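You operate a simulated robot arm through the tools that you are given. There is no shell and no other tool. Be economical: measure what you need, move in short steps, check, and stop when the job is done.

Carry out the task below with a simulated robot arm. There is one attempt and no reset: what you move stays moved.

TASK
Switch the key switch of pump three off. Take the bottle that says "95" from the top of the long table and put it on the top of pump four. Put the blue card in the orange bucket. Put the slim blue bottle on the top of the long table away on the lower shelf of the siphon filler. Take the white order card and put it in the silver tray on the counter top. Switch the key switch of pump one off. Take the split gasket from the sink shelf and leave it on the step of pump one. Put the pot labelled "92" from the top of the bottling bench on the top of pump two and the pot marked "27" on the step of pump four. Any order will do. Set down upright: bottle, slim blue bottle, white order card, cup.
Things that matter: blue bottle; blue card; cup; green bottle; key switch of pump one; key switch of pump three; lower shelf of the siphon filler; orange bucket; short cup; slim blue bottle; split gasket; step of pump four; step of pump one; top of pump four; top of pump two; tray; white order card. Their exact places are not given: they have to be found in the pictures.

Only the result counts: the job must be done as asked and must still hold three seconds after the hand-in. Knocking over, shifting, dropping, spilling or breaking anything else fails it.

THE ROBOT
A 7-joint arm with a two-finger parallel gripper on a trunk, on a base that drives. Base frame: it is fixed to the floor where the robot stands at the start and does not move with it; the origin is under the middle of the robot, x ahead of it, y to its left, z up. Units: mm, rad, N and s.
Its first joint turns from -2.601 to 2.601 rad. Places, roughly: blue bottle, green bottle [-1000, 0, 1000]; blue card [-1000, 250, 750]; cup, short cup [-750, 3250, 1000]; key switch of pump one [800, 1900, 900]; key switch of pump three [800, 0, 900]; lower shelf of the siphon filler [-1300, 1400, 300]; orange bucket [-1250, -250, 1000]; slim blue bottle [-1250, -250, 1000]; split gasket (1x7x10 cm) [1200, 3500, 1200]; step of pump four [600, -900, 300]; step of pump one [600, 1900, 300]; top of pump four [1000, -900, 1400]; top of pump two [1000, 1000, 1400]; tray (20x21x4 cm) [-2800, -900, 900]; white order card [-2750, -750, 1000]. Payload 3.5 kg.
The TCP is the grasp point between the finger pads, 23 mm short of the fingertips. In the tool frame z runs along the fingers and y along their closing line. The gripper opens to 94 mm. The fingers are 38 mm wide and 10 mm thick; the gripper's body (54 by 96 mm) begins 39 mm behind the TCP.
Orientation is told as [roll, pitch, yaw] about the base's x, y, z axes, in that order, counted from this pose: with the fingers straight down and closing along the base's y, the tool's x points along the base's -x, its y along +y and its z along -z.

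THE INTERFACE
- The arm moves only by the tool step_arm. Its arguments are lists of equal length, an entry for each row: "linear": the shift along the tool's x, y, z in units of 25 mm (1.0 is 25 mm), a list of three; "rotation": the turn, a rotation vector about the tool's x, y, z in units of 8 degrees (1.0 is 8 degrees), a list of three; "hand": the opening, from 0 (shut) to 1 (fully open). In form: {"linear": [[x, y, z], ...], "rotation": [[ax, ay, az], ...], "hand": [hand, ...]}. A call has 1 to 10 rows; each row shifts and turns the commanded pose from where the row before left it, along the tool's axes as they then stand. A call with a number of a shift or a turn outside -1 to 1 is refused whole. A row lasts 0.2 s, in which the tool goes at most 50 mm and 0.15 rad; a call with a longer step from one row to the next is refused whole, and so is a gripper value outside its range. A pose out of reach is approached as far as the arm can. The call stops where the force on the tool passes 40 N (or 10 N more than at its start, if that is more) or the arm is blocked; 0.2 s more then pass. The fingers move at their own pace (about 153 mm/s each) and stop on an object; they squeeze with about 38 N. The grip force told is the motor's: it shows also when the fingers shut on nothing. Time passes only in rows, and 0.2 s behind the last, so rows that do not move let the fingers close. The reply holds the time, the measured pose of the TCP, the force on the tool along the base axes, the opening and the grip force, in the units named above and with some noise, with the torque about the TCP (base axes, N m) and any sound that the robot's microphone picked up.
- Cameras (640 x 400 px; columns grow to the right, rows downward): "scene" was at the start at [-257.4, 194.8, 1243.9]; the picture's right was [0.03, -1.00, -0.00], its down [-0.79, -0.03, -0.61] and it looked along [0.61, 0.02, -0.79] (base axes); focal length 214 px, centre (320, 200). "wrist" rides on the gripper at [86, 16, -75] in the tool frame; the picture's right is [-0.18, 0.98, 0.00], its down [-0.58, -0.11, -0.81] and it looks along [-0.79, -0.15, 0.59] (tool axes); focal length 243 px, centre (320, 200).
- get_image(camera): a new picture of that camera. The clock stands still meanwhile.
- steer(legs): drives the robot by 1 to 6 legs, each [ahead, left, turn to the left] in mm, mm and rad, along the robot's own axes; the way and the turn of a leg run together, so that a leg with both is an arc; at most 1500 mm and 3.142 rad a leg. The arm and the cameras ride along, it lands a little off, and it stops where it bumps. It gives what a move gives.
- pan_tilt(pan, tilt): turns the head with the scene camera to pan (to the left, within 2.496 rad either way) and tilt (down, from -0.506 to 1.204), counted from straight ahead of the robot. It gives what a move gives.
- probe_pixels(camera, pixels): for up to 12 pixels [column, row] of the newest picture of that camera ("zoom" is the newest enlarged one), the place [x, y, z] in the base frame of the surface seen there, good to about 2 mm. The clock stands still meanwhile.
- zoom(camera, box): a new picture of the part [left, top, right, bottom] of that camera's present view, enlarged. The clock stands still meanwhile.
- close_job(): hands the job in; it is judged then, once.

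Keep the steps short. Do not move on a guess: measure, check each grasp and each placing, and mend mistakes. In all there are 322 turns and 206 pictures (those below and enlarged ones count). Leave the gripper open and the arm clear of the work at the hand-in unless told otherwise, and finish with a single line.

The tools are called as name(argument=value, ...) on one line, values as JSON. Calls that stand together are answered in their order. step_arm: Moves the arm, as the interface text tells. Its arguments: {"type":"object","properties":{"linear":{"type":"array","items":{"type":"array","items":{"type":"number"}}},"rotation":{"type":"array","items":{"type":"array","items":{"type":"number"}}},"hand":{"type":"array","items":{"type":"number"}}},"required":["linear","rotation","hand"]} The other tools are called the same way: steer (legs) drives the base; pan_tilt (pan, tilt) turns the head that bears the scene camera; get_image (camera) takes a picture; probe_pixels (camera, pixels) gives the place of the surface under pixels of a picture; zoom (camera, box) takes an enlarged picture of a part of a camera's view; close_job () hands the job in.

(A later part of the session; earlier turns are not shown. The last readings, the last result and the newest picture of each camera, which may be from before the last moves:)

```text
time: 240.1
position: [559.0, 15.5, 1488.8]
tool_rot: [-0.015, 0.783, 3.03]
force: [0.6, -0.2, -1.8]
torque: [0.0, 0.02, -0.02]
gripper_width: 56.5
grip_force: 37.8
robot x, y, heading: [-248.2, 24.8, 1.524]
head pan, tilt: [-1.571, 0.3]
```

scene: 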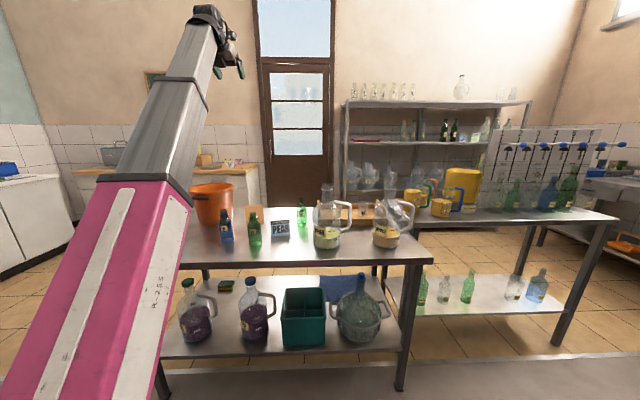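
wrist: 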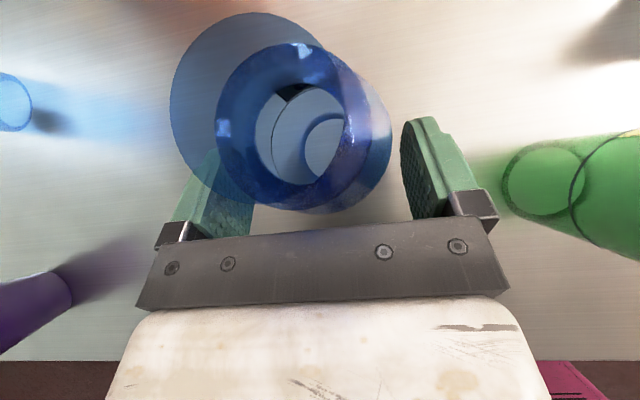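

steer(legs=[[-930, -50, 0.06]])

get_image(camera="wrist")

get_image(camera="scene")

```text
time: 245.0
position: [594.9, -874.1, 1488.7]
tool_rot: [-0.016, 0.785, 3.091]
force: [0.2, 0.2, -1.3]
torque: [0.01, 0.03, 0.01]
gripper_width: 56.5
grip_force: 37.1
robot x, y, heading: [-212.9, -909.0, 1.587]
head pan, tilt: [-1.571, 0.3]
```

```text
119 pictures are left
```

wrist: 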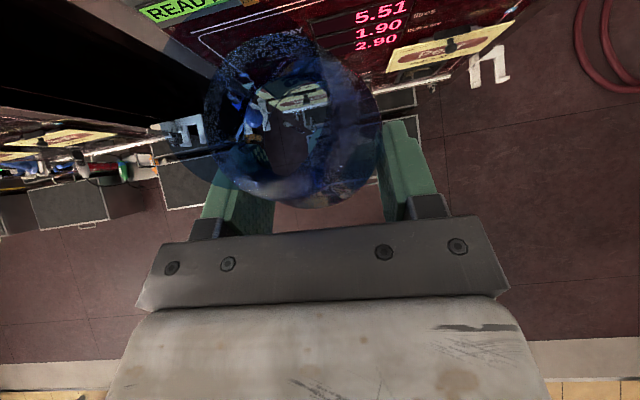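

```text
118 pictures are left
```

scene: 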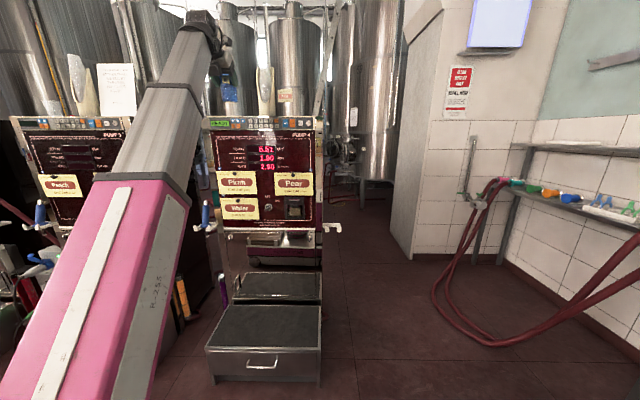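

I raise a bit more and move 130 mm nearer to see pump four's top.

step_arm(linear=[[0.7, 0, -0.7], [0.7, 0, -0.7], [0.4, 0, -0.4]], rotation=[[0, 0, 0], [0, 0, 0], [0, 0, 0]], hand=[0, 0, 0])

steer(legs=[[0, -130, 0]])

get_image(camera="wrist")

```text
time: 245.8
position: [594.6, -876.1, 1552.5]
tool_rot: [-0.015, 0.785, 3.091]
force: [0.8, -0.3, -0.8]
torque: [-0.03, 0.04, -0.01]
gripper_width: 56.4
grip_force: 37.5
robot x, y, heading: [-214.9, -912.5, 1.589]
head pan, tilt: [-1.571, 0.3]
```

```text
time: 247.1
position: [722.7, -871.4, 1552.6]
tool_rot: [-0.016, 0.783, 3.094]
force: [-0.8, 0.4, -2.7]
torque: [-0.02, 0.01, 0.01]
gripper_width: 56.3
grip_force: 38.1
robot x, y, heading: [-80.9, -911.9, 1.589]
head pan, tilt: [-1.571, 0.3]
```

```text
117 pictures are left
```

wrist: 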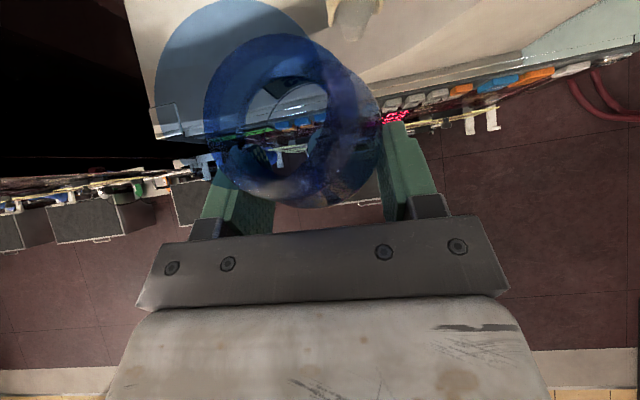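

probe_pixels(camera="wrist", pixels=[[165, 130], [160, 90], [140, 20], [355, 30], [345, 10], [400, 50], [450, 60], [560, 50], [620, 40], [600, 15], [500, 20], [380, 10]])

```text
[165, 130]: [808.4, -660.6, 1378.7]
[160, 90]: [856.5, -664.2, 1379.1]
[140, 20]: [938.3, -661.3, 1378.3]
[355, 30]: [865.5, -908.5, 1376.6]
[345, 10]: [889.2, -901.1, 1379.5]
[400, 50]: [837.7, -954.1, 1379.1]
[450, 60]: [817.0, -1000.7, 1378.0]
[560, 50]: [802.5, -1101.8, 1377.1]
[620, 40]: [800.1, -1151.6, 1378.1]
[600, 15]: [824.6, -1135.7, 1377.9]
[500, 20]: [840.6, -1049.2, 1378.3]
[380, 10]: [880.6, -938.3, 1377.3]
```

Pump four's top spans y −650…−1150 with a scoop at y≈−900. I place the bottle at about (868,−770): shift the base accordingly.

steer(legs=[[100, 0, 0], [0, -125, 0]])

get_image(camera="wrist")

```text
time: 249.1
position: [843.7, -771.5, 1552.1]
tool_rot: [-0.017, 0.784, 3.093]
force: [0.2, 0.3, -1.6]
torque: [-0.04, 0.03, 0.03]
gripper_width: 56.6
grip_force: 38.4
robot x, y, heading: [37.4, -809.8, 1.587]
head pan, tilt: [-1.571, 0.3]
```

```text
116 pictures are left
```

wrist: 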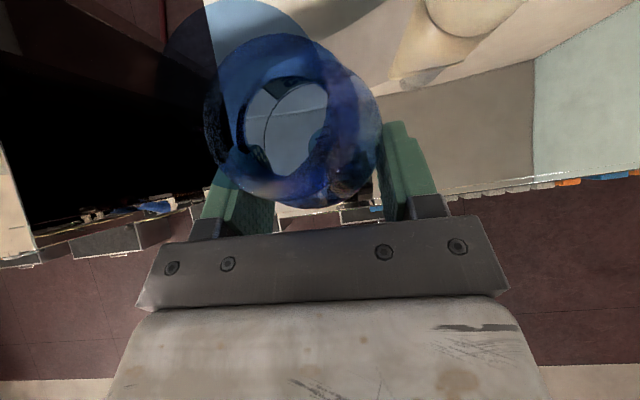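

I descend toward the top.

step_arm(linear=[[-0.7, 0, 0.7], [-0.7, 0, 0.7], [-0.7, 0, 0.7], [-0.7, 0, 0.7], [-0.1, 0, 0.1]], rotation=[[0, 0, 0], [0, 0, 0], [0, 0, 0], [0, 0, 0], [0, 0, 0]], hand=[0, 0, 0, 0, 0])

step_arm(linear=[[-0.04, 0, 0.04], [-0.04, 0, 0.04], [-0.04, 0, 0.04], [-0.04, 0, 0.04]], rotation=[[0, 0, 0], [0, 0, 0], [0, 0, 0], [0, 0, 0]], hand=[0, 0, 0, 0])

get_image(camera="wrist")

```text
time: 250.3
position: [843.3, -769.6, 1451.3]
tool_rot: [-0.016, 0.783, 3.091]
force: [0.6, 0.0, -2.0]
torque: [0.01, 0.04, 0.0]
gripper_width: 56.6
grip_force: 38.4
robot x, y, heading: [42.3, -810.3, 1.587]
head pan, tilt: [-1.571, 0.3]
```

```text
time: 251.3
position: [843.2, -769.4, 1446.0]
tool_rot: [-0.016, 0.786, 3.092]
force: [-0.3, 2.9, 22.2]
torque: [-0.45, -0.49, 0.03]
gripper_width: 56.6
grip_force: 38.0
robot x, y, heading: [36.9, -808.1, 1.586]
head pan, tilt: [-1.571, 0.3]
```

```text
115 pictures are left
```

wrist: 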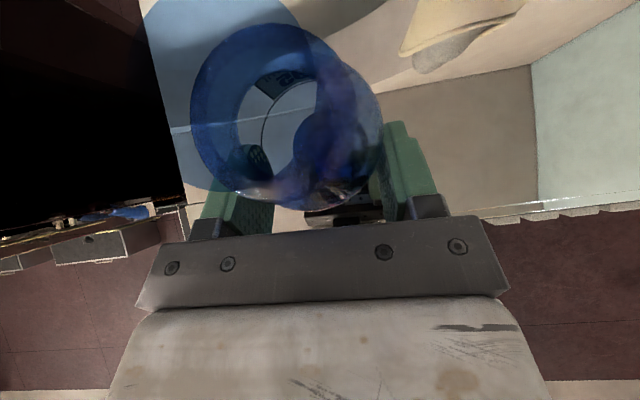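

Contact (22 N). Ease, open and retreat.

step_arm(linear=[[0.03, 0, -0.03], [0, 0, 0], [0, 0, 0], [0, 0, -0.6], [0, 0, -1], [0, 0, -1], [0, 0, -1], [0, 0, -1]], rotation=[[0, 0, 0], [0, 0, 0], [0, 0, 0], [0, 0, 0], [0, 0, 0], [0, 0, 0], [0, 0, 0], [0, 0, 0]], hand=[0, 0.8, 0.85, 0.85, 0.87, 0.87, 0.87, 0.87])

get_image(camera="wrist")

```text
time: 253.1
position: [785.6, -763.7, 1506.9]
tool_rot: [-0.017, 0.783, 3.092]
force: [-0.1, -0.1, -0.3]
torque: [-0.01, -0.01, 0.02]
gripper_width: 81.9
grip_force: 0.1
out of reach, approached as far as the arm can: row 7, 8
robot x, y, heading: [39.5, -809.0, 1.592]
head pan, tilt: [-1.571, 0.3]
```

```text
114 pictures are left
```

wrist: 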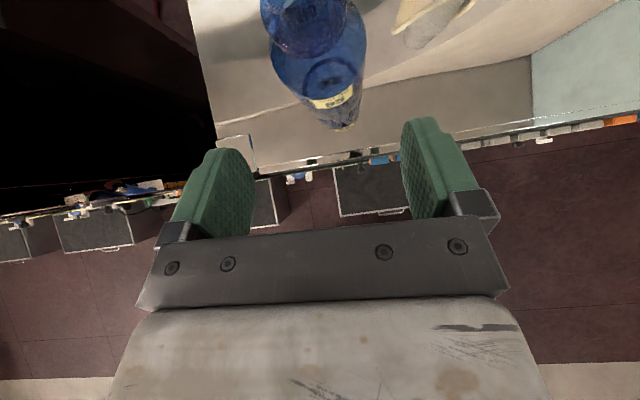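

Bottle 95 stands on pump four. Next: the blue card. I drive back along the aisle and turn round to the long table.

steer(legs=[[0, 270, 0], [880, 0, 0], [0, 0, 3.13]])

step_arm(linear=[[-0.9, 0, 0.4], [-0.9, 0, 0.4], [-0.9, 0, 0.4], [-0.9, 0, 0.4], [-0.9, 0, 0.4], [-0.9, 0, 0.4], [-0.9, 0, 0.4], [-0.9, 0, 0.4], [-0.9, 0, 0.4], [-0.9, 0, 0.4]], rotation=[[0, 0, 0], [0, 0, 0], [0, 0, 0], [0, 0, 0], [0, 0, 0], [0, 0, 0], [0, 0, 0], [0, 0, 0], [0, 0, 0], [0, 0, 0]], hand=[1, 1, 1, 1, 1, 1, 1, 1, 1, 1])

get_image(camera="wrist")

```text
time: 266.5
position: [-1000.0, 32.6, 1507.0]
tool_rot: [-0.015, 0.781, -0.064]
force: [-0.3, 0.2, 0.2]
torque: [0.02, 0.04, -0.02]
gripper_width: 81.9
grip_force: 0.0
robot x, y, heading: [-249.0, 64.0, -1.574]
head pan, tilt: [-1.571, 0.3]
```

```text
time: 268.7
position: [-911.0, 25.6, 1275.6]
tool_rot: [-0.017, 0.784, -0.066]
force: [-0.3, 0.1, 0.0]
torque: [0.01, 0.0, -0.01]
gripper_width: 94.0
grip_force: 0.1
robot x, y, heading: [-253.1, 65.3, -1.573]
head pan, tilt: [-1.571, 0.3]
```

```text
113 pictures are left
```

wrist: 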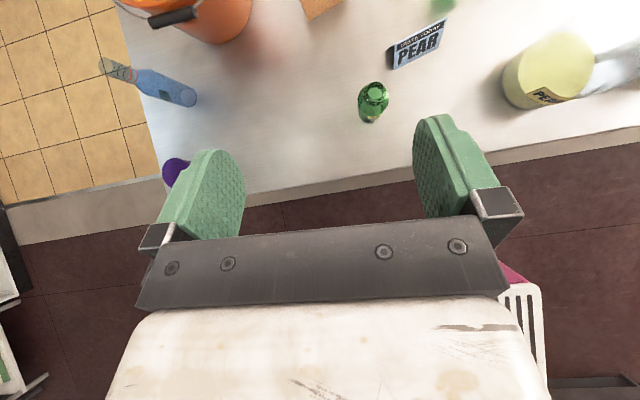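

zoom(camera="wrist", box=[340, 0, 480, 100])

probe_pixels(camera="zoom", pixels=[[240, 190], [480, 80], [230, 310], [440, 215], [360, 130], [340, 260], [500, 60], [225, 230]])

```text
4.00 times, centred on (410, 50) of wrist
```

zoom: 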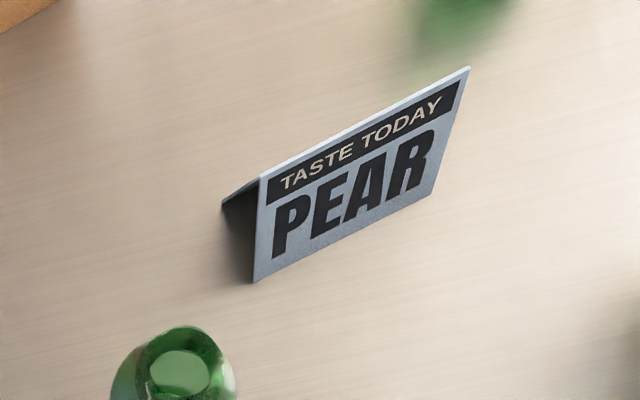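

```text
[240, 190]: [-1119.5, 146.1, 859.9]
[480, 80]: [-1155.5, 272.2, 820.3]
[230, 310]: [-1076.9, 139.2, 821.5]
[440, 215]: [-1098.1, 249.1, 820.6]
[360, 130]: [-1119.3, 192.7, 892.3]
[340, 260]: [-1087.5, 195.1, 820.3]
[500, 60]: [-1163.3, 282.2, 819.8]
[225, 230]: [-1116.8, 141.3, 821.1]
```

probe_pixels(camera="zoom", pixels=[[268, 180], [460, 76], [365, 126], [258, 275], [432, 192], [228, 205], [345, 235]])

```text
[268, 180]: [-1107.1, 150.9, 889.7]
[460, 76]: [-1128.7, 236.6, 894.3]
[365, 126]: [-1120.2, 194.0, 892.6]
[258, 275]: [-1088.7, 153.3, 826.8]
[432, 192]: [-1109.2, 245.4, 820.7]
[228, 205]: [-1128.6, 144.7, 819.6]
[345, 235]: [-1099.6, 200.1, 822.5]
```

Card ridge: centre (−1119,194), z 893, turned 14.5°. I shift the base, lower the arm, then turn the tool down with the closing line across the ridge.

steer(legs=[[-120, 0, 0]])

step_arm(linear=[[-0.6, 0, 0.8], [-0.6, 0, 0.8], [-0.6, 0, 0.8], [-0.6, 0, 0.8], [-0.6, 0, 0.8], [-0.6, 0, 0.8], [-0.6, 0, 0.8], [-0.6, 0, 0.8], [-0.6, 0, 0.8], [-0.6, 0, 0.8]], rotation=[[0, 0, 0], [0, 0, 0], [0, 0, 0], [0, 0, 0], [0, -0.9, 0], [0, -0.9, 0], [0, -0.9, 0], [0, -0.9, 0], [0, -0.9, 0], [0, -1, 0]], hand=[1, 1, 1, 1, 1, 1, 1, 1, 1, 1])

```text
time: 270.0
position: [-911.9, 148.3, 1277.2]
tool_rot: [-0.016, 0.783, -0.067]
force: [0.2, 0.2, 0.6]
torque: [0.02, 0.04, -0.05]
gripper_width: 93.9
grip_force: 0.1
robot x, y, heading: [-250.1, 187.0, -1.577]
head pan, tilt: [-1.571, 0.3]
```

```text
time: 272.2
position: [-900.3, 144.7, 1034.3]
tool_rot: [-0.012, 0.014, -0.054]
force: [0.4, 0.2, 0.4]
torque: [-0.01, -0.01, 0.0]
gripper_width: 94.0
grip_force: 0.1
robot x, y, heading: [-247.1, 184.5, -1.57]
head pan, tilt: [-1.571, 0.3]
```

step_arm(linear=[[0, 0, 0], [0, 0, 0], [0, 0, 0], [0, 0, 0], [0, 0, 0], [0, 0, 0], [0, 0, 0], [0, 0, 0], [0, 0, 0], [0, 0, 0]], rotation=[[0, 0, 0.9], [0, 0, 0.9], [0, 0, 0.9], [0, 0, 0.9], [0, 0, 0.9], [0, 0, 0.9], [0, 0, 0.9], [0, 0, 0.9], [0, 0, 0.9], [0, 0, 0.95]], hand=[1, 1, 1, 1, 1, 1, 1, 1, 1, 1])

```text
time: 274.4
position: [-901.0, 144.2, 1033.2]
tool_rot: [-0.019, -0.007, -1.321]
force: [-0.1, -0.3, -0.1]
torque: [0.0, -0.03, 0.02]
gripper_width: 93.8
grip_force: 0.0
robot x, y, heading: [-246.4, 185.7, -1.573]
head pan, tilt: [-1.571, 0.3]
```

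step_arm(linear=[[0.5, -1, 0.2], [0.5, -1, 0.2], [0.5, -1, 0.2], [0.5, -1, 0.2], [0.5, -1, 0.2], [0.5, -1, 0.2], [0.5, -1, 0.2], [0.6, -0.95, 0.2]], rotation=[[0, 0, 0], [0, 0, 0], [0, 0, 0], [0, 0, 0], [0, 0, 0], [0, 0, 0], [0, 0, 0], [0, 0, 0]], hand=[1, 1, 1, 1, 1, 0.8, 0.6, 0.6])

get_image(camera="wrist")

get_image(camera="scene")

```text
time: 276.2
position: [-1121.2, 192.7, 995.7]
tool_rot: [-0.021, -0.007, -1.32]
force: [0.4, -0.4, -0.6]
torque: [-0.03, 0.03, 0.0]
gripper_width: 56.5
grip_force: 0.1
robot x, y, heading: [-253.7, 186.9, -1.576]
head pan, tilt: [-1.571, 0.3]
```

```text
111 pictures are left
```

wrist: 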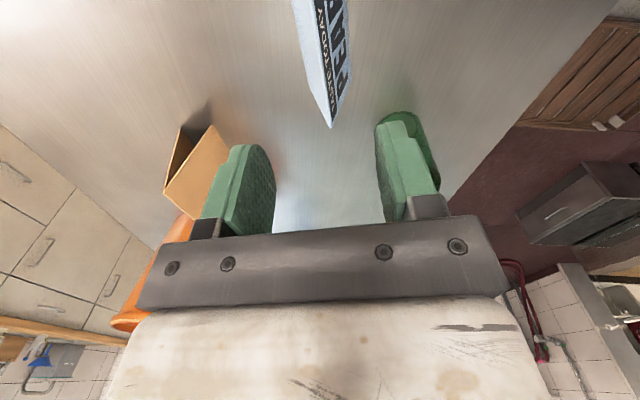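

```text
110 pictures are left
```

scene: 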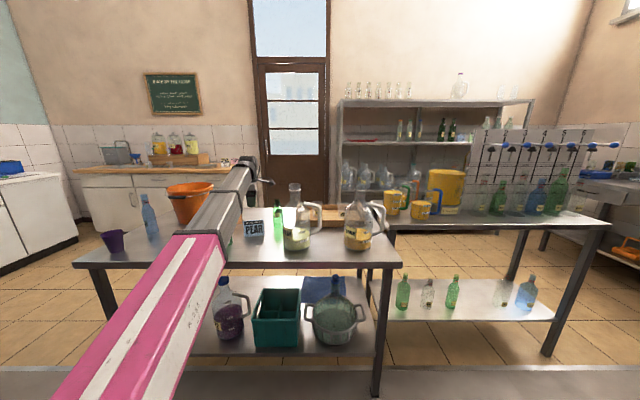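

The card is centred between the fingers. I descend 117 mm and close.

step_arm(linear=[[0, 0, 1], [0, 0, 1], [0, 0, 1], [0, 0, 1], [0, 0, 0.6], [0, 0, 0], [0, 0, 0], [0, 0, 0]], rotation=[[0, 0, 0], [0, 0, 0], [0, 0, 0], [0, 0, 0], [0, 0, 0], [0, 0, 0], [0, 0, 0], [0, 0, 0]], hand=[0.6, 0.6, 0.6, 0.6, 0.6, 0, 0, 0])

step_arm(linear=[[0, 0, -0.5], [0, 0, -1], [0, 0, -1], [0, 0, -1], [0, 0, -1]], rotation=[[0, 0, 0], [0, 0, 0], [0, 0, 0], [0, 0, 0], [0, 0, 0]], hand=[0, 0, 0, 0, 0])

zoom(camera="scene", box=[160, 130, 320, 260])

```text
time: 278.0
position: [-1121.6, 192.3, 882.0]
tool_rot: [-0.02, -0.007, -1.321]
force: [-0.3, -0.3, -0.4]
torque: [0.02, 0.0, -0.02]
gripper_width: 18.5
grip_force: 38.1
robot x, y, heading: [-249.7, 186.9, -1.573]
head pan, tilt: [-1.571, 0.3]
```

```text
time: 279.2
position: [-1118.5, 193.1, 995.1]
tool_rot: [-0.019, -0.007, -1.32]
force: [0.1, 1.2, 0.7]
torque: [0.01, 0.03, -0.02]
gripper_width: 18.1
grip_force: 37.7
robot x, y, heading: [-252.6, 186.7, -1.572]
head pan, tilt: [-1.571, 0.3]
```

```text
3.08 times, centred on (240, 195) of scene
```

zoom: 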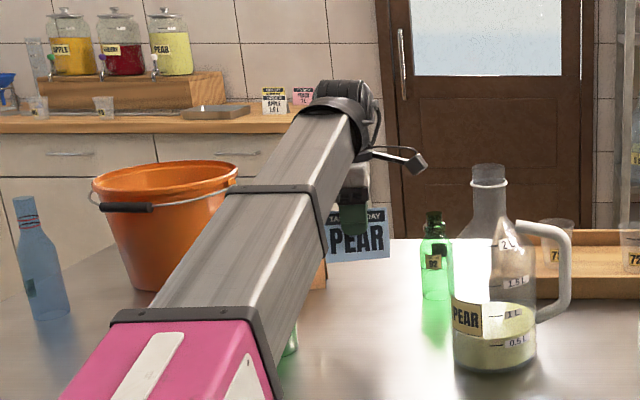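

Card held. I measure the bucket's rim from this zoom.

probe_pixels(camera="zoom", pixels=[[92, 190], [236, 172], [165, 164], [180, 201], [120, 198], [220, 188], [160, 280], [130, 175], [200, 170]])

```text
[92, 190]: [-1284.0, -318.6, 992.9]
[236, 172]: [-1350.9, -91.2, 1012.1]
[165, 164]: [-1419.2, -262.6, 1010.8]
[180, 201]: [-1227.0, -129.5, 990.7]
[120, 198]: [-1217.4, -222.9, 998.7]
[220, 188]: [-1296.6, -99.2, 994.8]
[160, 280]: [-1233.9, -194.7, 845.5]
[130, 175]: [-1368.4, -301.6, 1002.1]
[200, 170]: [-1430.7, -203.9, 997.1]
```

Bucket rim: centre ≈ (−1324,−205), z≈1000. I raise and drive: 398 mm ahead (−y), then 203 mm right (−x).

step_arm(linear=[[0, 0, -1], [0, 0, -1], [0, 0, -1], [0, 0, -1], [0, 0, -1]], rotation=[[0, 0, 0], [0, 0, 0], [0, 0, 0], [0, 0, 0], [0, 0, 0]], hand=[0, 0, 0, 0, 0])

steer(legs=[[398, 0, 0], [0, -203, 0]])

get_image(camera="wrist")

```text
time: 280.4
position: [-1115.9, 195.3, 1121.1]
tool_rot: [-0.02, -0.007, -1.319]
force: [-0.9, -0.3, -0.3]
torque: [0.01, 0.0, -0.03]
gripper_width: 17.8
grip_force: 37.5
robot x, y, heading: [-249.1, 184.1, -1.575]
head pan, tilt: [-1.571, 0.3]
```

```text
time: 284.1
position: [-1322.6, -200.0, 1120.2]
tool_rot: [-0.021, -0.008, -1.317]
force: [0.2, 0.2, -0.6]
torque: [0.07, 0.0, 0.01]
gripper_width: 16.7
grip_force: 38.1
robot x, y, heading: [-456.4, -209.5, -1.569]
head pan, tilt: [-1.571, 0.3]
```

```text
108 pictures are left
```

wrist: 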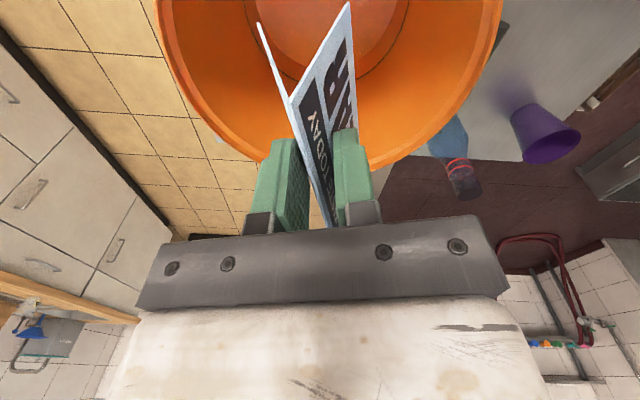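

Card hangs over the bucket. I lower to z≈970 and let go.

step_arm(linear=[[0, 0, 1], [0, 0, 1], [0, 0, 1], [0, 0, 1], [0, 0, 1], [0, 0, 1], [0, 0, 0], [0, 0, 0], [0, 0, 0]], rotation=[[0, 0, 0], [0, 0, 0], [0, 0, 0], [0, 0, 0], [0, 0, 0], [0, 0, 0], [0, 0, 0], [0, 0, 0], [0, 0, 0]], hand=[0, 0, 0, 0, 0, 0, 0, 0.6, 0.6])

step_arm(linear=[[0, 0, -1], [0, 0, -1], [0, 0, -1], [0, 0, -1], [0, 0, -1], [0, 0, -1], [0, 0, -1]], rotation=[[0, 0, 0], [0, 0, 0], [0, 0, 0], [0, 0, 0], [0, 0, 0], [0, 0, 0], [0, 0, 0]], hand=[0.6, 0.6, 0.6, 0.6, 0.6, 0.6, 0.6])

get_image(camera="wrist")

```text
time: 286.1
position: [-1325.2, -201.3, 969.5]
tool_rot: [-0.019, -0.005, -1.318]
force: [0.5, -0.3, 0.1]
torque: [-0.05, 0.02, 0.01]
gripper_width: 56.1
grip_force: 0.1
robot x, y, heading: [-457.7, -209.3, -1.566]
head pan, tilt: [-1.571, 0.3]
```

```text
time: 287.7
position: [-1323.0, -199.5, 1146.6]
tool_rot: [-0.02, -0.007, -1.318]
force: [0.1, 0.2, 0.0]
torque: [-0.04, 0.01, -0.02]
gripper_width: 56.6
grip_force: 0.0
robot x, y, heading: [-454.8, -204.1, -1.575]
head pan, tilt: [-1.571, 0.3]
```

```text
107 pictures are left
```

wrist: 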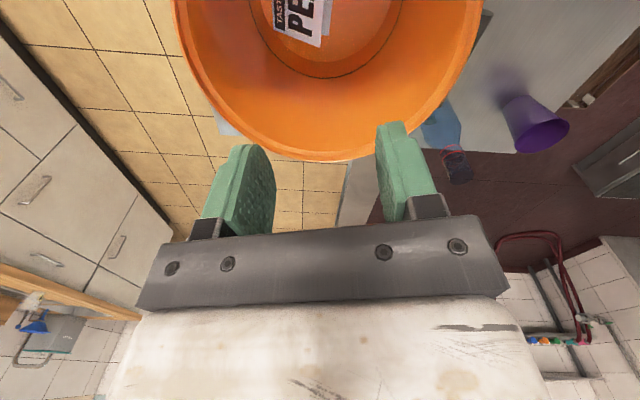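

The card lies in the bucket. Next: the slim blue bottle. I move the base and turn the tool back to the forward 45° tilt.

steer(legs=[[110, 150, 0]])

step_arm(linear=[[0, 0, 0], [0, 0, 0], [0, 0, 0], [0, 0, 0], [0, 0, 0], [0, 0, 0], [0, 0, 0], [0, 0, 0], [0, 0, 0], [0, 0, 0]], rotation=[[0, 0, -0.95], [0, 0, -0.95], [0, 0, -0.95], [0, 0, -0.95], [0, 0, -0.95], [0, 0, -0.95], [0, 0, -0.95], [0, 0, -0.95], [0, 0, -0.95], [0, 0, -0.85]], hand=[1, 1, 1, 1, 1, 1, 1, 1, 1, 1])

step_arm(linear=[[0, 0, 0], [0, 0, 0], [0, 0, 0], [0, 0, 0], [0, 0, 0], [0, 0, 0]], rotation=[[0, 0.95, 0], [0, 0.95, 0], [0, 0.95, 0], [0, 0.95, 0], [0, 0.95, 0], [0, 0.95, 0]], hand=[1, 1, 1, 1, 1, 1])

get_image(camera="wrist")

```text
time: 289.2
position: [-1171.8, -312.7, 1145.6]
tool_rot: [-0.02, -0.007, -1.315]
force: [-0.9, 0.4, 0.5]
torque: [-0.02, -0.04, -0.04]
gripper_width: 56.5
grip_force: 0.1
robot x, y, heading: [-304.7, -319.0, -1.565]
head pan, tilt: [-1.571, 0.3]
```

```text
time: 291.4
position: [-1172.0, -313.3, 1146.0]
tool_rot: [-0.013, 0.015, -0.065]
force: [-0.4, -0.1, 0.0]
torque: [0.0, 0.0, 0.02]
gripper_width: 94.1
grip_force: 0.1
out of reach, approached as far as the arm can: row 10
robot x, y, heading: [-303.9, -317.9, -1.564]
head pan, tilt: [-1.571, 0.3]
```

```text
time: 292.8
position: [-1172.7, -312.8, 1145.9]
tool_rot: [-0.019, 0.813, -0.081]
force: [0.6, -0.1, 0.8]
torque: [0.0, 0.02, 0.02]
gripper_width: 93.7
grip_force: 0.0
robot x, y, heading: [-306.0, -317.2, -1.566]
head pan, tilt: [-1.571, 0.3]
```

```text
106 pictures are left
```

wrist: 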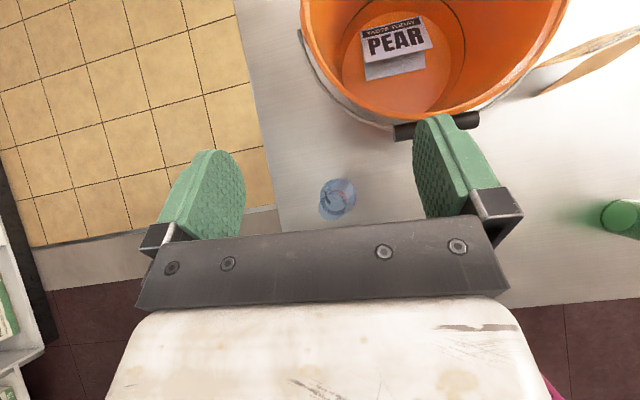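

zoom(camera="wrist", box=[290, 150, 390, 230])

probe_pixels(camera="zoom", pixels=[[300, 240], [260, 200], [240, 290], [280, 330], [330, 160], [400, 250], [320, 300]])

zoom(camera="scene", box=[140, 160, 300, 290])

```text
5.00 times, centred on (340, 190) of wrist
```

zoom: 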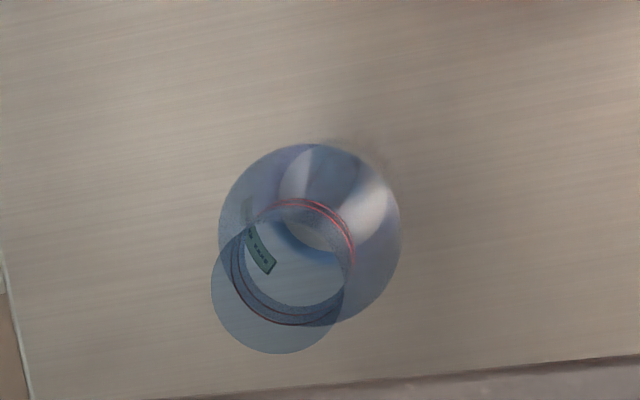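

```text
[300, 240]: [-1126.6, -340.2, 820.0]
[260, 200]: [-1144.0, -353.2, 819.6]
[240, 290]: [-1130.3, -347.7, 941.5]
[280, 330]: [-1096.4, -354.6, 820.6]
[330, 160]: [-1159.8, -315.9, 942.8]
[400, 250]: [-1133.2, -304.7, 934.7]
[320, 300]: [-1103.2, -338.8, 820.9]
```

```text
3.08 times, centred on (220, 225) of scene
```

zoom: 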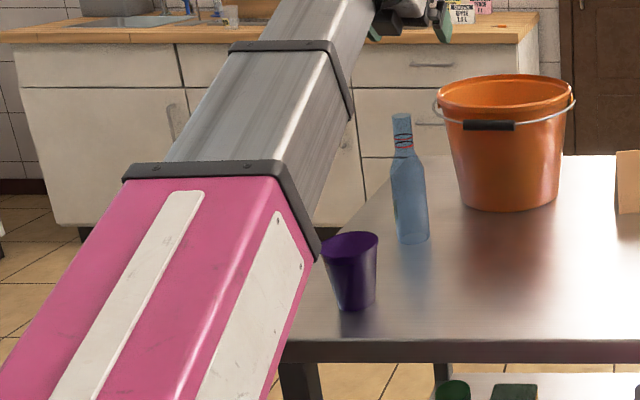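

Bottle centre ≈ (−1135,−327), radius ≈24, top ≈1030. I go to a 30° pitch and to the approach point in front of it.

step_arm(linear=[[0, 0, 0], [0, 0, 0], [-0.96, -0.05, -0.26], [-0.96, -0.05, -0.26], [-0.96, -0.05, -0.26], [-0.96, -0.05, -0.26], [-0.96, -0.05, -0.26], [-0.96, -0.05, -0.26], [-0.96, -0.05, -0.26], [-0.96, -0.05, -0.26]], rotation=[[0, 0.85, 0], [0, 0.85, 0], [0, 0, 0], [0, 0, 0], [0, 0, 0], [0, 0, 0], [0, 0, 0], [0, 0, 0], [0, 0, 0], [0, 0, 0]], hand=[1, 1, 1, 1, 1, 1, 1, 1, 1, 1])

get_image(camera="wrist")

```text
time: 295.0
position: [-1033.5, -332.8, 1005.5]
tool_rot: [-0.026, 1.049, -0.089]
force: [0.2, 0.5, -0.3]
torque: [-0.01, 0.0, 0.0]
gripper_width: 93.8
grip_force: 0.1
robot x, y, heading: [-304.2, -318.9, -1.567]
head pan, tilt: [-1.571, 0.3]
```

```text
103 pictures are left
```

wrist: 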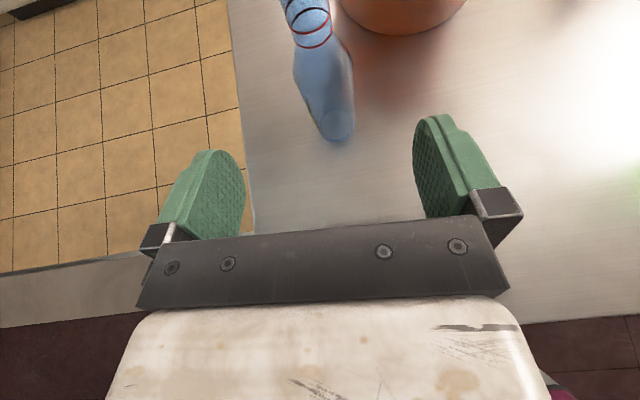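

step_arm(linear=[[-0.5, 0, 0.8], [-0.5, 0, 0.9], [-0.4, 0, 0.9], [-0.2, 0, 0.9]], rotation=[[0, 0, 0], [0, 0, 0], [0, 0, 0], [0, 0, 0]], hand=[1, 1, 1, 1])

get_image(camera="wrist")

zoom(camera="scene", box=[160, 140, 320, 270])

```text
time: 296.0
position: [-1087.2, -330.2, 928.1]
tool_rot: [-0.025, 1.049, -0.089]
force: [0.3, -0.7, 0.4]
torque: [0.02, -0.01, -0.01]
gripper_width: 94.3
grip_force: 0.1
robot x, y, heading: [-306.7, -317.8, -1.566]
head pan, tilt: [-1.571, 0.3]
```

```text
102 pictures are left
```

wrist: 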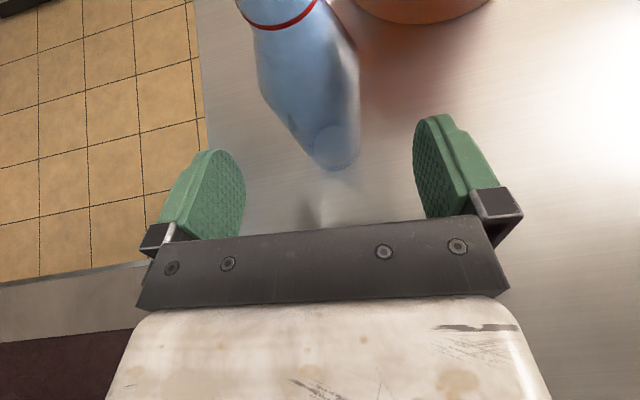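

```text
3.08 times, centred on (240, 205) of scene
```

zoom: 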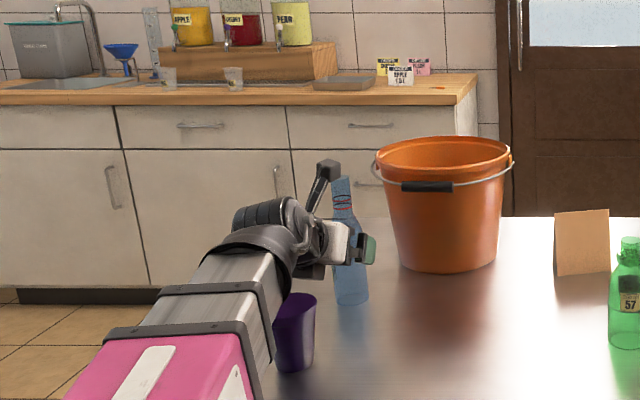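

The wrist passes over the purple cup; I check its height and then go straight forward at this level.

probe_pixels(camera="zoom", pixels=[[296, 298], [300, 320], [310, 300], [280, 305], [300, 350], [265, 320], [255, 300]])

```text
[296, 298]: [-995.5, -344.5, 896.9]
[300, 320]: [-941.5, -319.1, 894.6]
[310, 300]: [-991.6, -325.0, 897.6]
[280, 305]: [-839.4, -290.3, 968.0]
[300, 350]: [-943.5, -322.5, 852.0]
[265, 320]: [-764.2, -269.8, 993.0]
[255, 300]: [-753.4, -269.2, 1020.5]
```

Cup's rim is z≈900; the hand is ~60 mm above. I advance 40 mm horizontally and look.

step_arm(linear=[[0.2, 0, 0.35], [0.2, 0, 0.35], [0.2, 0, 0.35], [0.2, 0, 0.34]], rotation=[[0, 0, 0], [0, 0, 0], [0, 0, 0], [0, 0, 0]], hand=[1, 1, 1, 1])

get_image(camera="wrist")

```text
time: 297.0
position: [-1128.1, -327.1, 927.7]
tool_rot: [-0.028, 1.048, -0.089]
force: [0.2, 0.3, 0.1]
torque: [0.01, 0.02, 0.01]
gripper_width: 93.9
grip_force: 0.1
robot x, y, heading: [-304.4, -318.9, -1.565]
head pan, tilt: [-1.571, 0.3]
```

```text
100 pictures are left
```

wrist: 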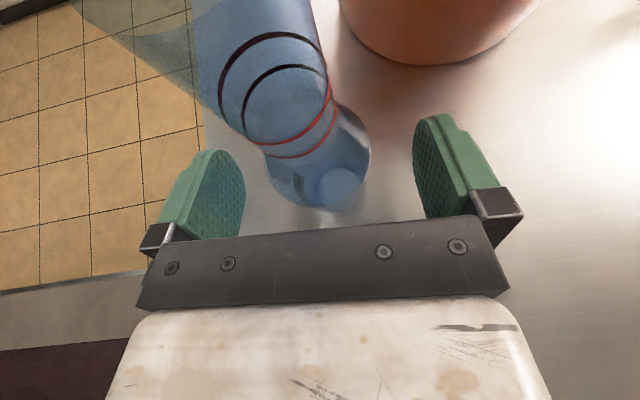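

step_arm(linear=[[0, 0, 0], [0, 0, 0], [0, 0, 0]], rotation=[[0, 0, 0], [0, 0, 0], [0, 0, 0]], hand=[0, 0, 0])

step_arm(linear=[[0.43, 0, -0.25], [0.86, 0, -0.5], [0.86, 0, -0.5], [0.86, 0, -0.5], [0.86, 0, -0.5], [0.86, 0, -0.5]], rotation=[[0, 0, 0], [0, 0, 0], [0, 0, 0], [0, 0, 0], [0, 0, 0], [0, 0, 0]], hand=[0, 0, 0, 0, 0, 0])

zoom(camera="scene", box=[160, 140, 320, 270])

```text
time: 297.8
position: [-1127.8, -327.8, 928.6]
tool_rot: [-0.025, 1.048, -0.089]
force: [-0.5, 0.9, 2.3]
torque: [0.22, 0.03, 0.0]
gripper_width: 48.9
grip_force: 38.2
robot x, y, heading: [-309.0, -314.9, -1.566]
head pan, tilt: [-1.571, 0.3]
```

```text
time: 299.2
position: [-1128.1, -326.1, 1063.4]
tool_rot: [-0.026, 1.048, -0.09]
force: [0.7, 0.5, -1.7]
torque: [0.03, 0.01, 0.0]
gripper_width: 48.8
grip_force: 37.6
robot x, y, heading: [-305.4, -320.3, -1.57]
head pan, tilt: [-1.571, 0.3]
```

```text
3.08 times, centred on (240, 205) of scene
```

zoom: 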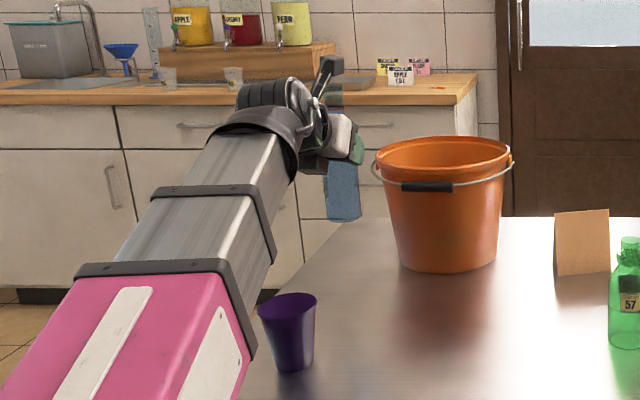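

Held and upright; TCP is 107 mm above its bottom. I draw away from the table and drive to the siphon filler (y≈1250).

steer(legs=[[0, 290, 0], [-1450, 0, 0]])

pan_tilt(pan=-1.571, tilt=0.6)

get_image(camera="scene")

```text
time: 308.1
position: [-841.2, 1151.0, 1062.8]
tool_rot: [-0.027, 1.049, -0.098]
force: [-1.1, -0.1, -2.0]
torque: [-0.01, -0.02, -0.02]
gripper_width: 48.8
grip_force: 37.7
robot x, y, heading: [-18.4, 1154.0, -1.576]
head pan, tilt: [-1.571, 0.3]
```

```text
time: 308.9
position: [-841.4, 1149.2, 1064.1]
tool_rot: [-0.025, 1.05, -0.097]
force: [0.5, -0.2, -1.8]
torque: [-0.03, -0.02, 0.0]
gripper_width: 48.9
grip_force: 37.7
robot x, y, heading: [-17.8, 1150.0, -1.575]
head pan, tilt: [-1.571, 0.6]
```

```text
98 pictures are left
```

scene: 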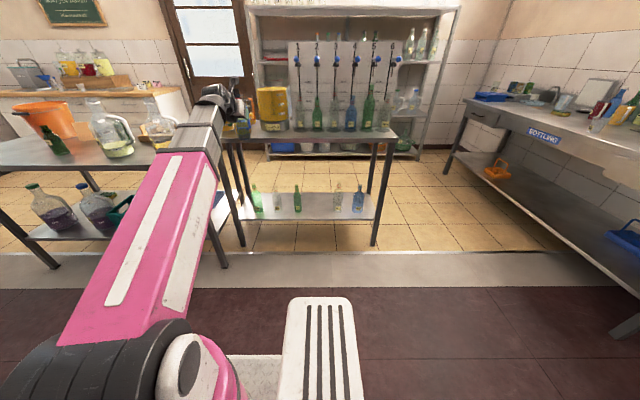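

zoom(camera="scene", box=[220, 80, 420, 260])

probe_pixels(camera="zoom", pixels=[[110, 440], [480, 440], [300, 420], [200, 420], [360, 420], [130, 400], [180, 400], [250, 390], [380, 395], [440, 400], [100, 190], [540, 180]])

```text
2.22 times, centred on (320, 170) of scene
```

zoom: 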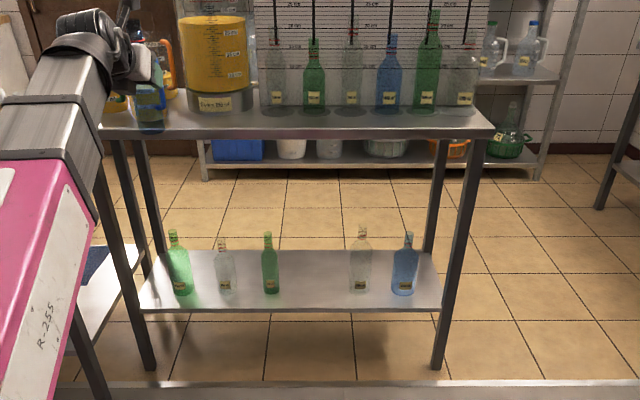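

```text
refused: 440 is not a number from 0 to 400
```

probe_pixels(camera="zoom", pixels=[[150, 308], [435, 308], [310, 300], [310, 255], [180, 280], [225, 280], [270, 280], [360, 280], [404, 280], [120, 135], [480, 135], [150, 365]])

```text
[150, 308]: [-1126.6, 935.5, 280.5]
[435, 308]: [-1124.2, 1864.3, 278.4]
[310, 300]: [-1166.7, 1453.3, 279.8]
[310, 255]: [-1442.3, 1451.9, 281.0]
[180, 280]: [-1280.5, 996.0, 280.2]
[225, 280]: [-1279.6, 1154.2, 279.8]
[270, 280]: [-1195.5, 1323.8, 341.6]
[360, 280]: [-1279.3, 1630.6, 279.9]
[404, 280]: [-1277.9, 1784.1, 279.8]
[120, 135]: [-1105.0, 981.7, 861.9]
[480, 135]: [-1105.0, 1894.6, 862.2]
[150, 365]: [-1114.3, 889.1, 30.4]
```

The shelf: z 280, front edge x≈−1120, gap at y≈1478 between bottles at y 1324 and 1630. I drive back 328 mm and lower the arm in front of the shelf.

steer(legs=[[-328, 0, 0]])

step_arm(linear=[[-0.86, 0, 0.5], [-0.86, 0, 0.5], [-0.86, 0, 0.5], [-0.86, 0, 0.5], [-0.86, 0, 0.5], [-0.86, 0, 0.5], [-0.86, 0, 0.5], [-0.86, 0, 0.5], [-0.86, 0, 0.5], [-0.86, 0, 0.5]], rotation=[[0, 0, 0], [0, 0, 0], [0, 0, 0], [0, 0, 0], [0, 0, 0], [0, 0, 0], [0, 0, 0], [0, 0, 0], [0, 0, 0], [0, 0, 0]], hand=[0, 0, 0, 0, 0, 0, 0, 0, 0, 0])

step_arm(linear=[[-0.82, 0, 0.57], [-0.82, 0, 0.57], [-0.82, 0, 0.57], [-0.82, 0, 0.57], [-0.82, 0, 0.57], [-0.82, 0, 0.57], [-0.82, 0, 0.57], [-0.82, 0, 0.57], [-0.82, 0, 0.57], [-0.82, 0, 0.57]], rotation=[[0, 0, 0], [0, 0, 0], [0, 0, 0], [0, 0, 0], [0, 0, 0], [0, 0, 0], [0, 0, 0], [0, 0, 0], [0, 0, 0], [0, 0, 0]], hand=[0, 0, 0, 0, 0, 0, 0, 0, 0, 0])

```text
time: 311.1
position: [-839.2, 1485.7, 1063.0]
tool_rot: [-0.026, 1.049, -0.103]
force: [-0.4, 0.9, -1.5]
torque: [0.01, -0.06, 0.02]
gripper_width: 48.6
grip_force: 37.6
robot x, y, heading: [-18.6, 1481.0, -1.582]
head pan, tilt: [-1.571, 0.6]
```

```text
time: 313.3
position: [-840.5, 1481.6, 814.5]
tool_rot: [-0.027, 1.049, -0.102]
force: [0.6, -0.3, -2.4]
torque: [0.03, -0.05, -0.01]
gripper_width: 48.9
grip_force: 38.6
robot x, y, heading: [-14.0, 1480.6, -1.576]
head pan, tilt: [-1.571, 0.6]
```

```text
time: 315.5
position: [-861.4, 1479.3, 566.9]
tool_rot: [-0.026, 1.047, -0.101]
force: [-0.6, 0.3, -3.3]
torque: [0.0, -0.03, -0.04]
gripper_width: 48.6
grip_force: 37.8
robot x, y, heading: [-14.1, 1482.8, -1.579]
head pan, tilt: [-1.571, 0.6]
```

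step_arm(linear=[[-0.82, 0, 0.57], [-0.82, 0, 0.57], [-0.82, 0, 0.57], [-0.82, 0, 0.57], [-0.82, 0, 0.57], [-0.82, 0, 0.57], [-0.2, 0, 0.14]], rotation=[[0, 0, 0], [0, 0, 0], [0, 0, 0], [0, 0, 0], [0, 0, 0], [0, 0, 0], [0, 0, 0]], hand=[0, 0, 0, 0, 0, 0, 0])

get_image(camera="scene")

```text
time: 317.1
position: [-876.4, 1479.2, 411.3]
tool_rot: [-0.027, 1.049, -0.102]
force: [-0.5, 0.2, -1.2]
torque: [-0.03, 0.01, 0.02]
gripper_width: 48.6
grip_force: 37.5
robot x, y, heading: [-17.4, 1482.6, -1.578]
head pan, tilt: [-1.571, 0.6]
```

```text
96 pictures are left
```

scene: 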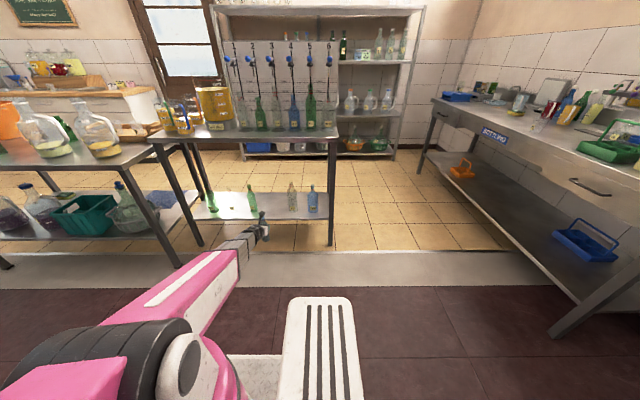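

Bottle bottom is ≈24 mm above shelf level. I drive right 200 mm and check, then the rest.

steer(legs=[[0, -200, 0]])

get_image(camera="wrist")

zoom(camera="scene", box=[180, 120, 380, 270])

```text
time: 318.7
position: [-1074.3, 1482.0, 411.3]
tool_rot: [-0.025, 1.048, -0.103]
force: [-0.5, -0.6, -2.1]
torque: [-0.04, -0.05, 0.0]
gripper_width: 49.2
grip_force: 38.0
robot x, y, heading: [-214.4, 1488.1, -1.576]
head pan, tilt: [-1.571, 0.6]
```

```text
95 pictures are left
```

wrist: 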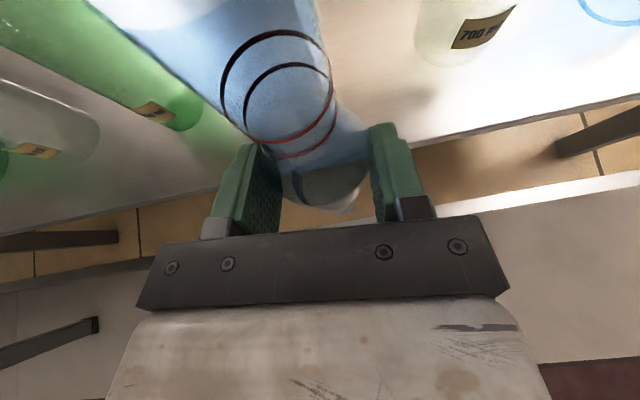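

```text
2.67 times, centred on (280, 195) of scene
```

zoom: 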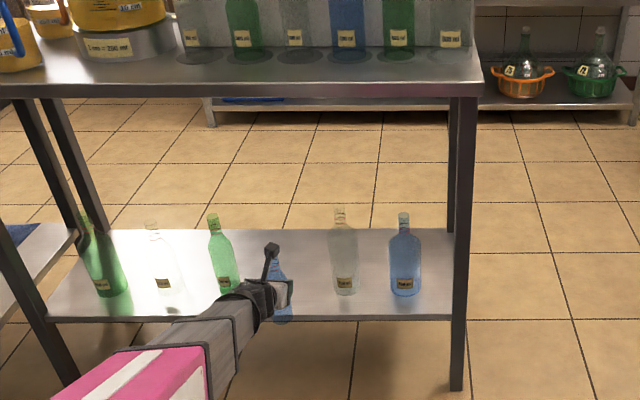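

steer(legs=[[0, -118, 0]])

step_arm(linear=[[-0.35, 0, 0.2], [-0.25, 0, 0.15], [-0.1, 0, 0.06]], rotation=[[0, 0, 0], [0, 0, 0], [0, 0, 0]], hand=[0, 0, 0])

zoom(camera="scene", box=[180, 120, 380, 270])

```text
time: 319.9
position: [-1191.8, 1481.6, 410.8]
tool_rot: [-0.024, 1.05, -0.102]
force: [-0.3, -0.3, -2.0]
torque: [0.0, -0.03, 0.0]
gripper_width: 48.6
grip_force: 38.4
robot x, y, heading: [-333.0, 1483.8, -1.579]
head pan, tilt: [-1.571, 0.6]
```

```text
time: 320.7
position: [-1192.9, 1484.7, 390.0]
tool_rot: [-0.029, 1.049, -0.103]
force: [-0.2, 0.0, -2.3]
torque: [0.0, 0.01, -0.05]
gripper_width: 48.7
grip_force: 38.2
robot x, y, heading: [-332.6, 1486.0, -1.583]
head pan, tilt: [-1.571, 0.6]
```

```text
2.67 times, centred on (280, 195) of scene
```

zoom: 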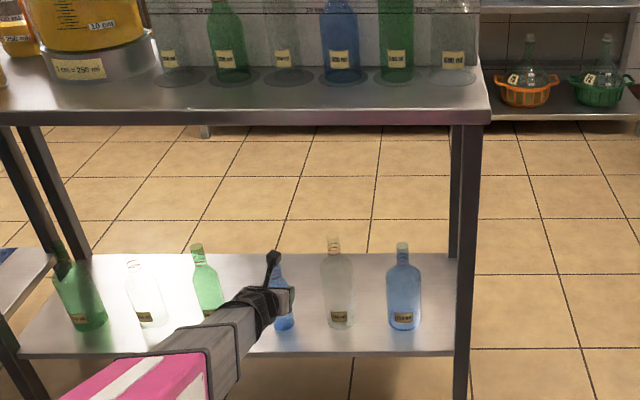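

step_arm(linear=[[-0.05, 0, 0.03], [-0.05, 0, 0.03], [-0.05, 0, 0.03], [-0.05, 0, 0.03]], rotation=[[0, 0, 0], [0, 0, 0], [0, 0, 0], [0, 0, 0]], hand=[0, 0, 0, 0])

```text
time: 321.7
position: [-1192.8, 1482.1, 387.7]
tool_rot: [-0.022, 1.051, -0.098]
force: [-0.7, 0.9, 23.3]
torque: [0.46, 0.26, 0.08]
gripper_width: 49.3
grip_force: 38.0
robot x, y, heading: [-334.2, 1482.0, -1.575]
head pan, tilt: [-1.571, 0.6]
```

Contact (23 N). I open and withdraw horizontally.

step_arm(linear=[[0.03, 0, -0.02], [0, 0, 0], [0, 0, 0], [-0.3, 0, -0.5], [-0.4, 0, -0.7], [-0.4, 0, -0.7]], rotation=[[0, 0, 0], [0, 0, 0], [0, 0, 0], [0, 0, 0], [0, 0, 0], [0, 0, 0]], hand=[0, 0.8, 1, 1, 1, 1])

zoom(camera="scene", box=[180, 120, 380, 270])

```text
time: 323.1
position: [-1138.0, 1477.1, 386.9]
tool_rot: [-0.026, 1.049, -0.101]
force: [-0.1, -1.0, -0.2]
torque: [-0.01, 0.01, 0.02]
gripper_width: 94.1
grip_force: 0.0
robot x, y, heading: [-333.9, 1483.9, -1.578]
head pan, tilt: [-1.571, 0.6]
```

```text
2.67 times, centred on (280, 195) of scene
```

zoom: 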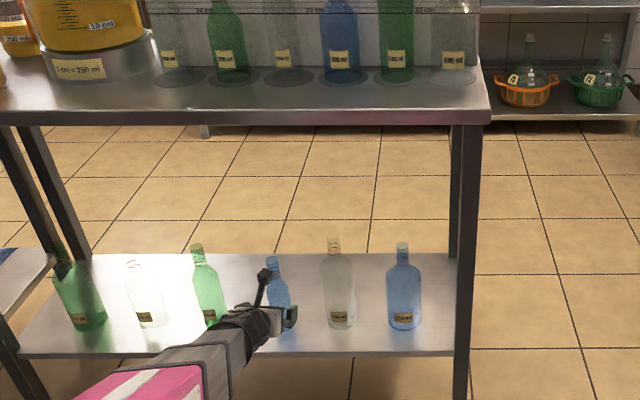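

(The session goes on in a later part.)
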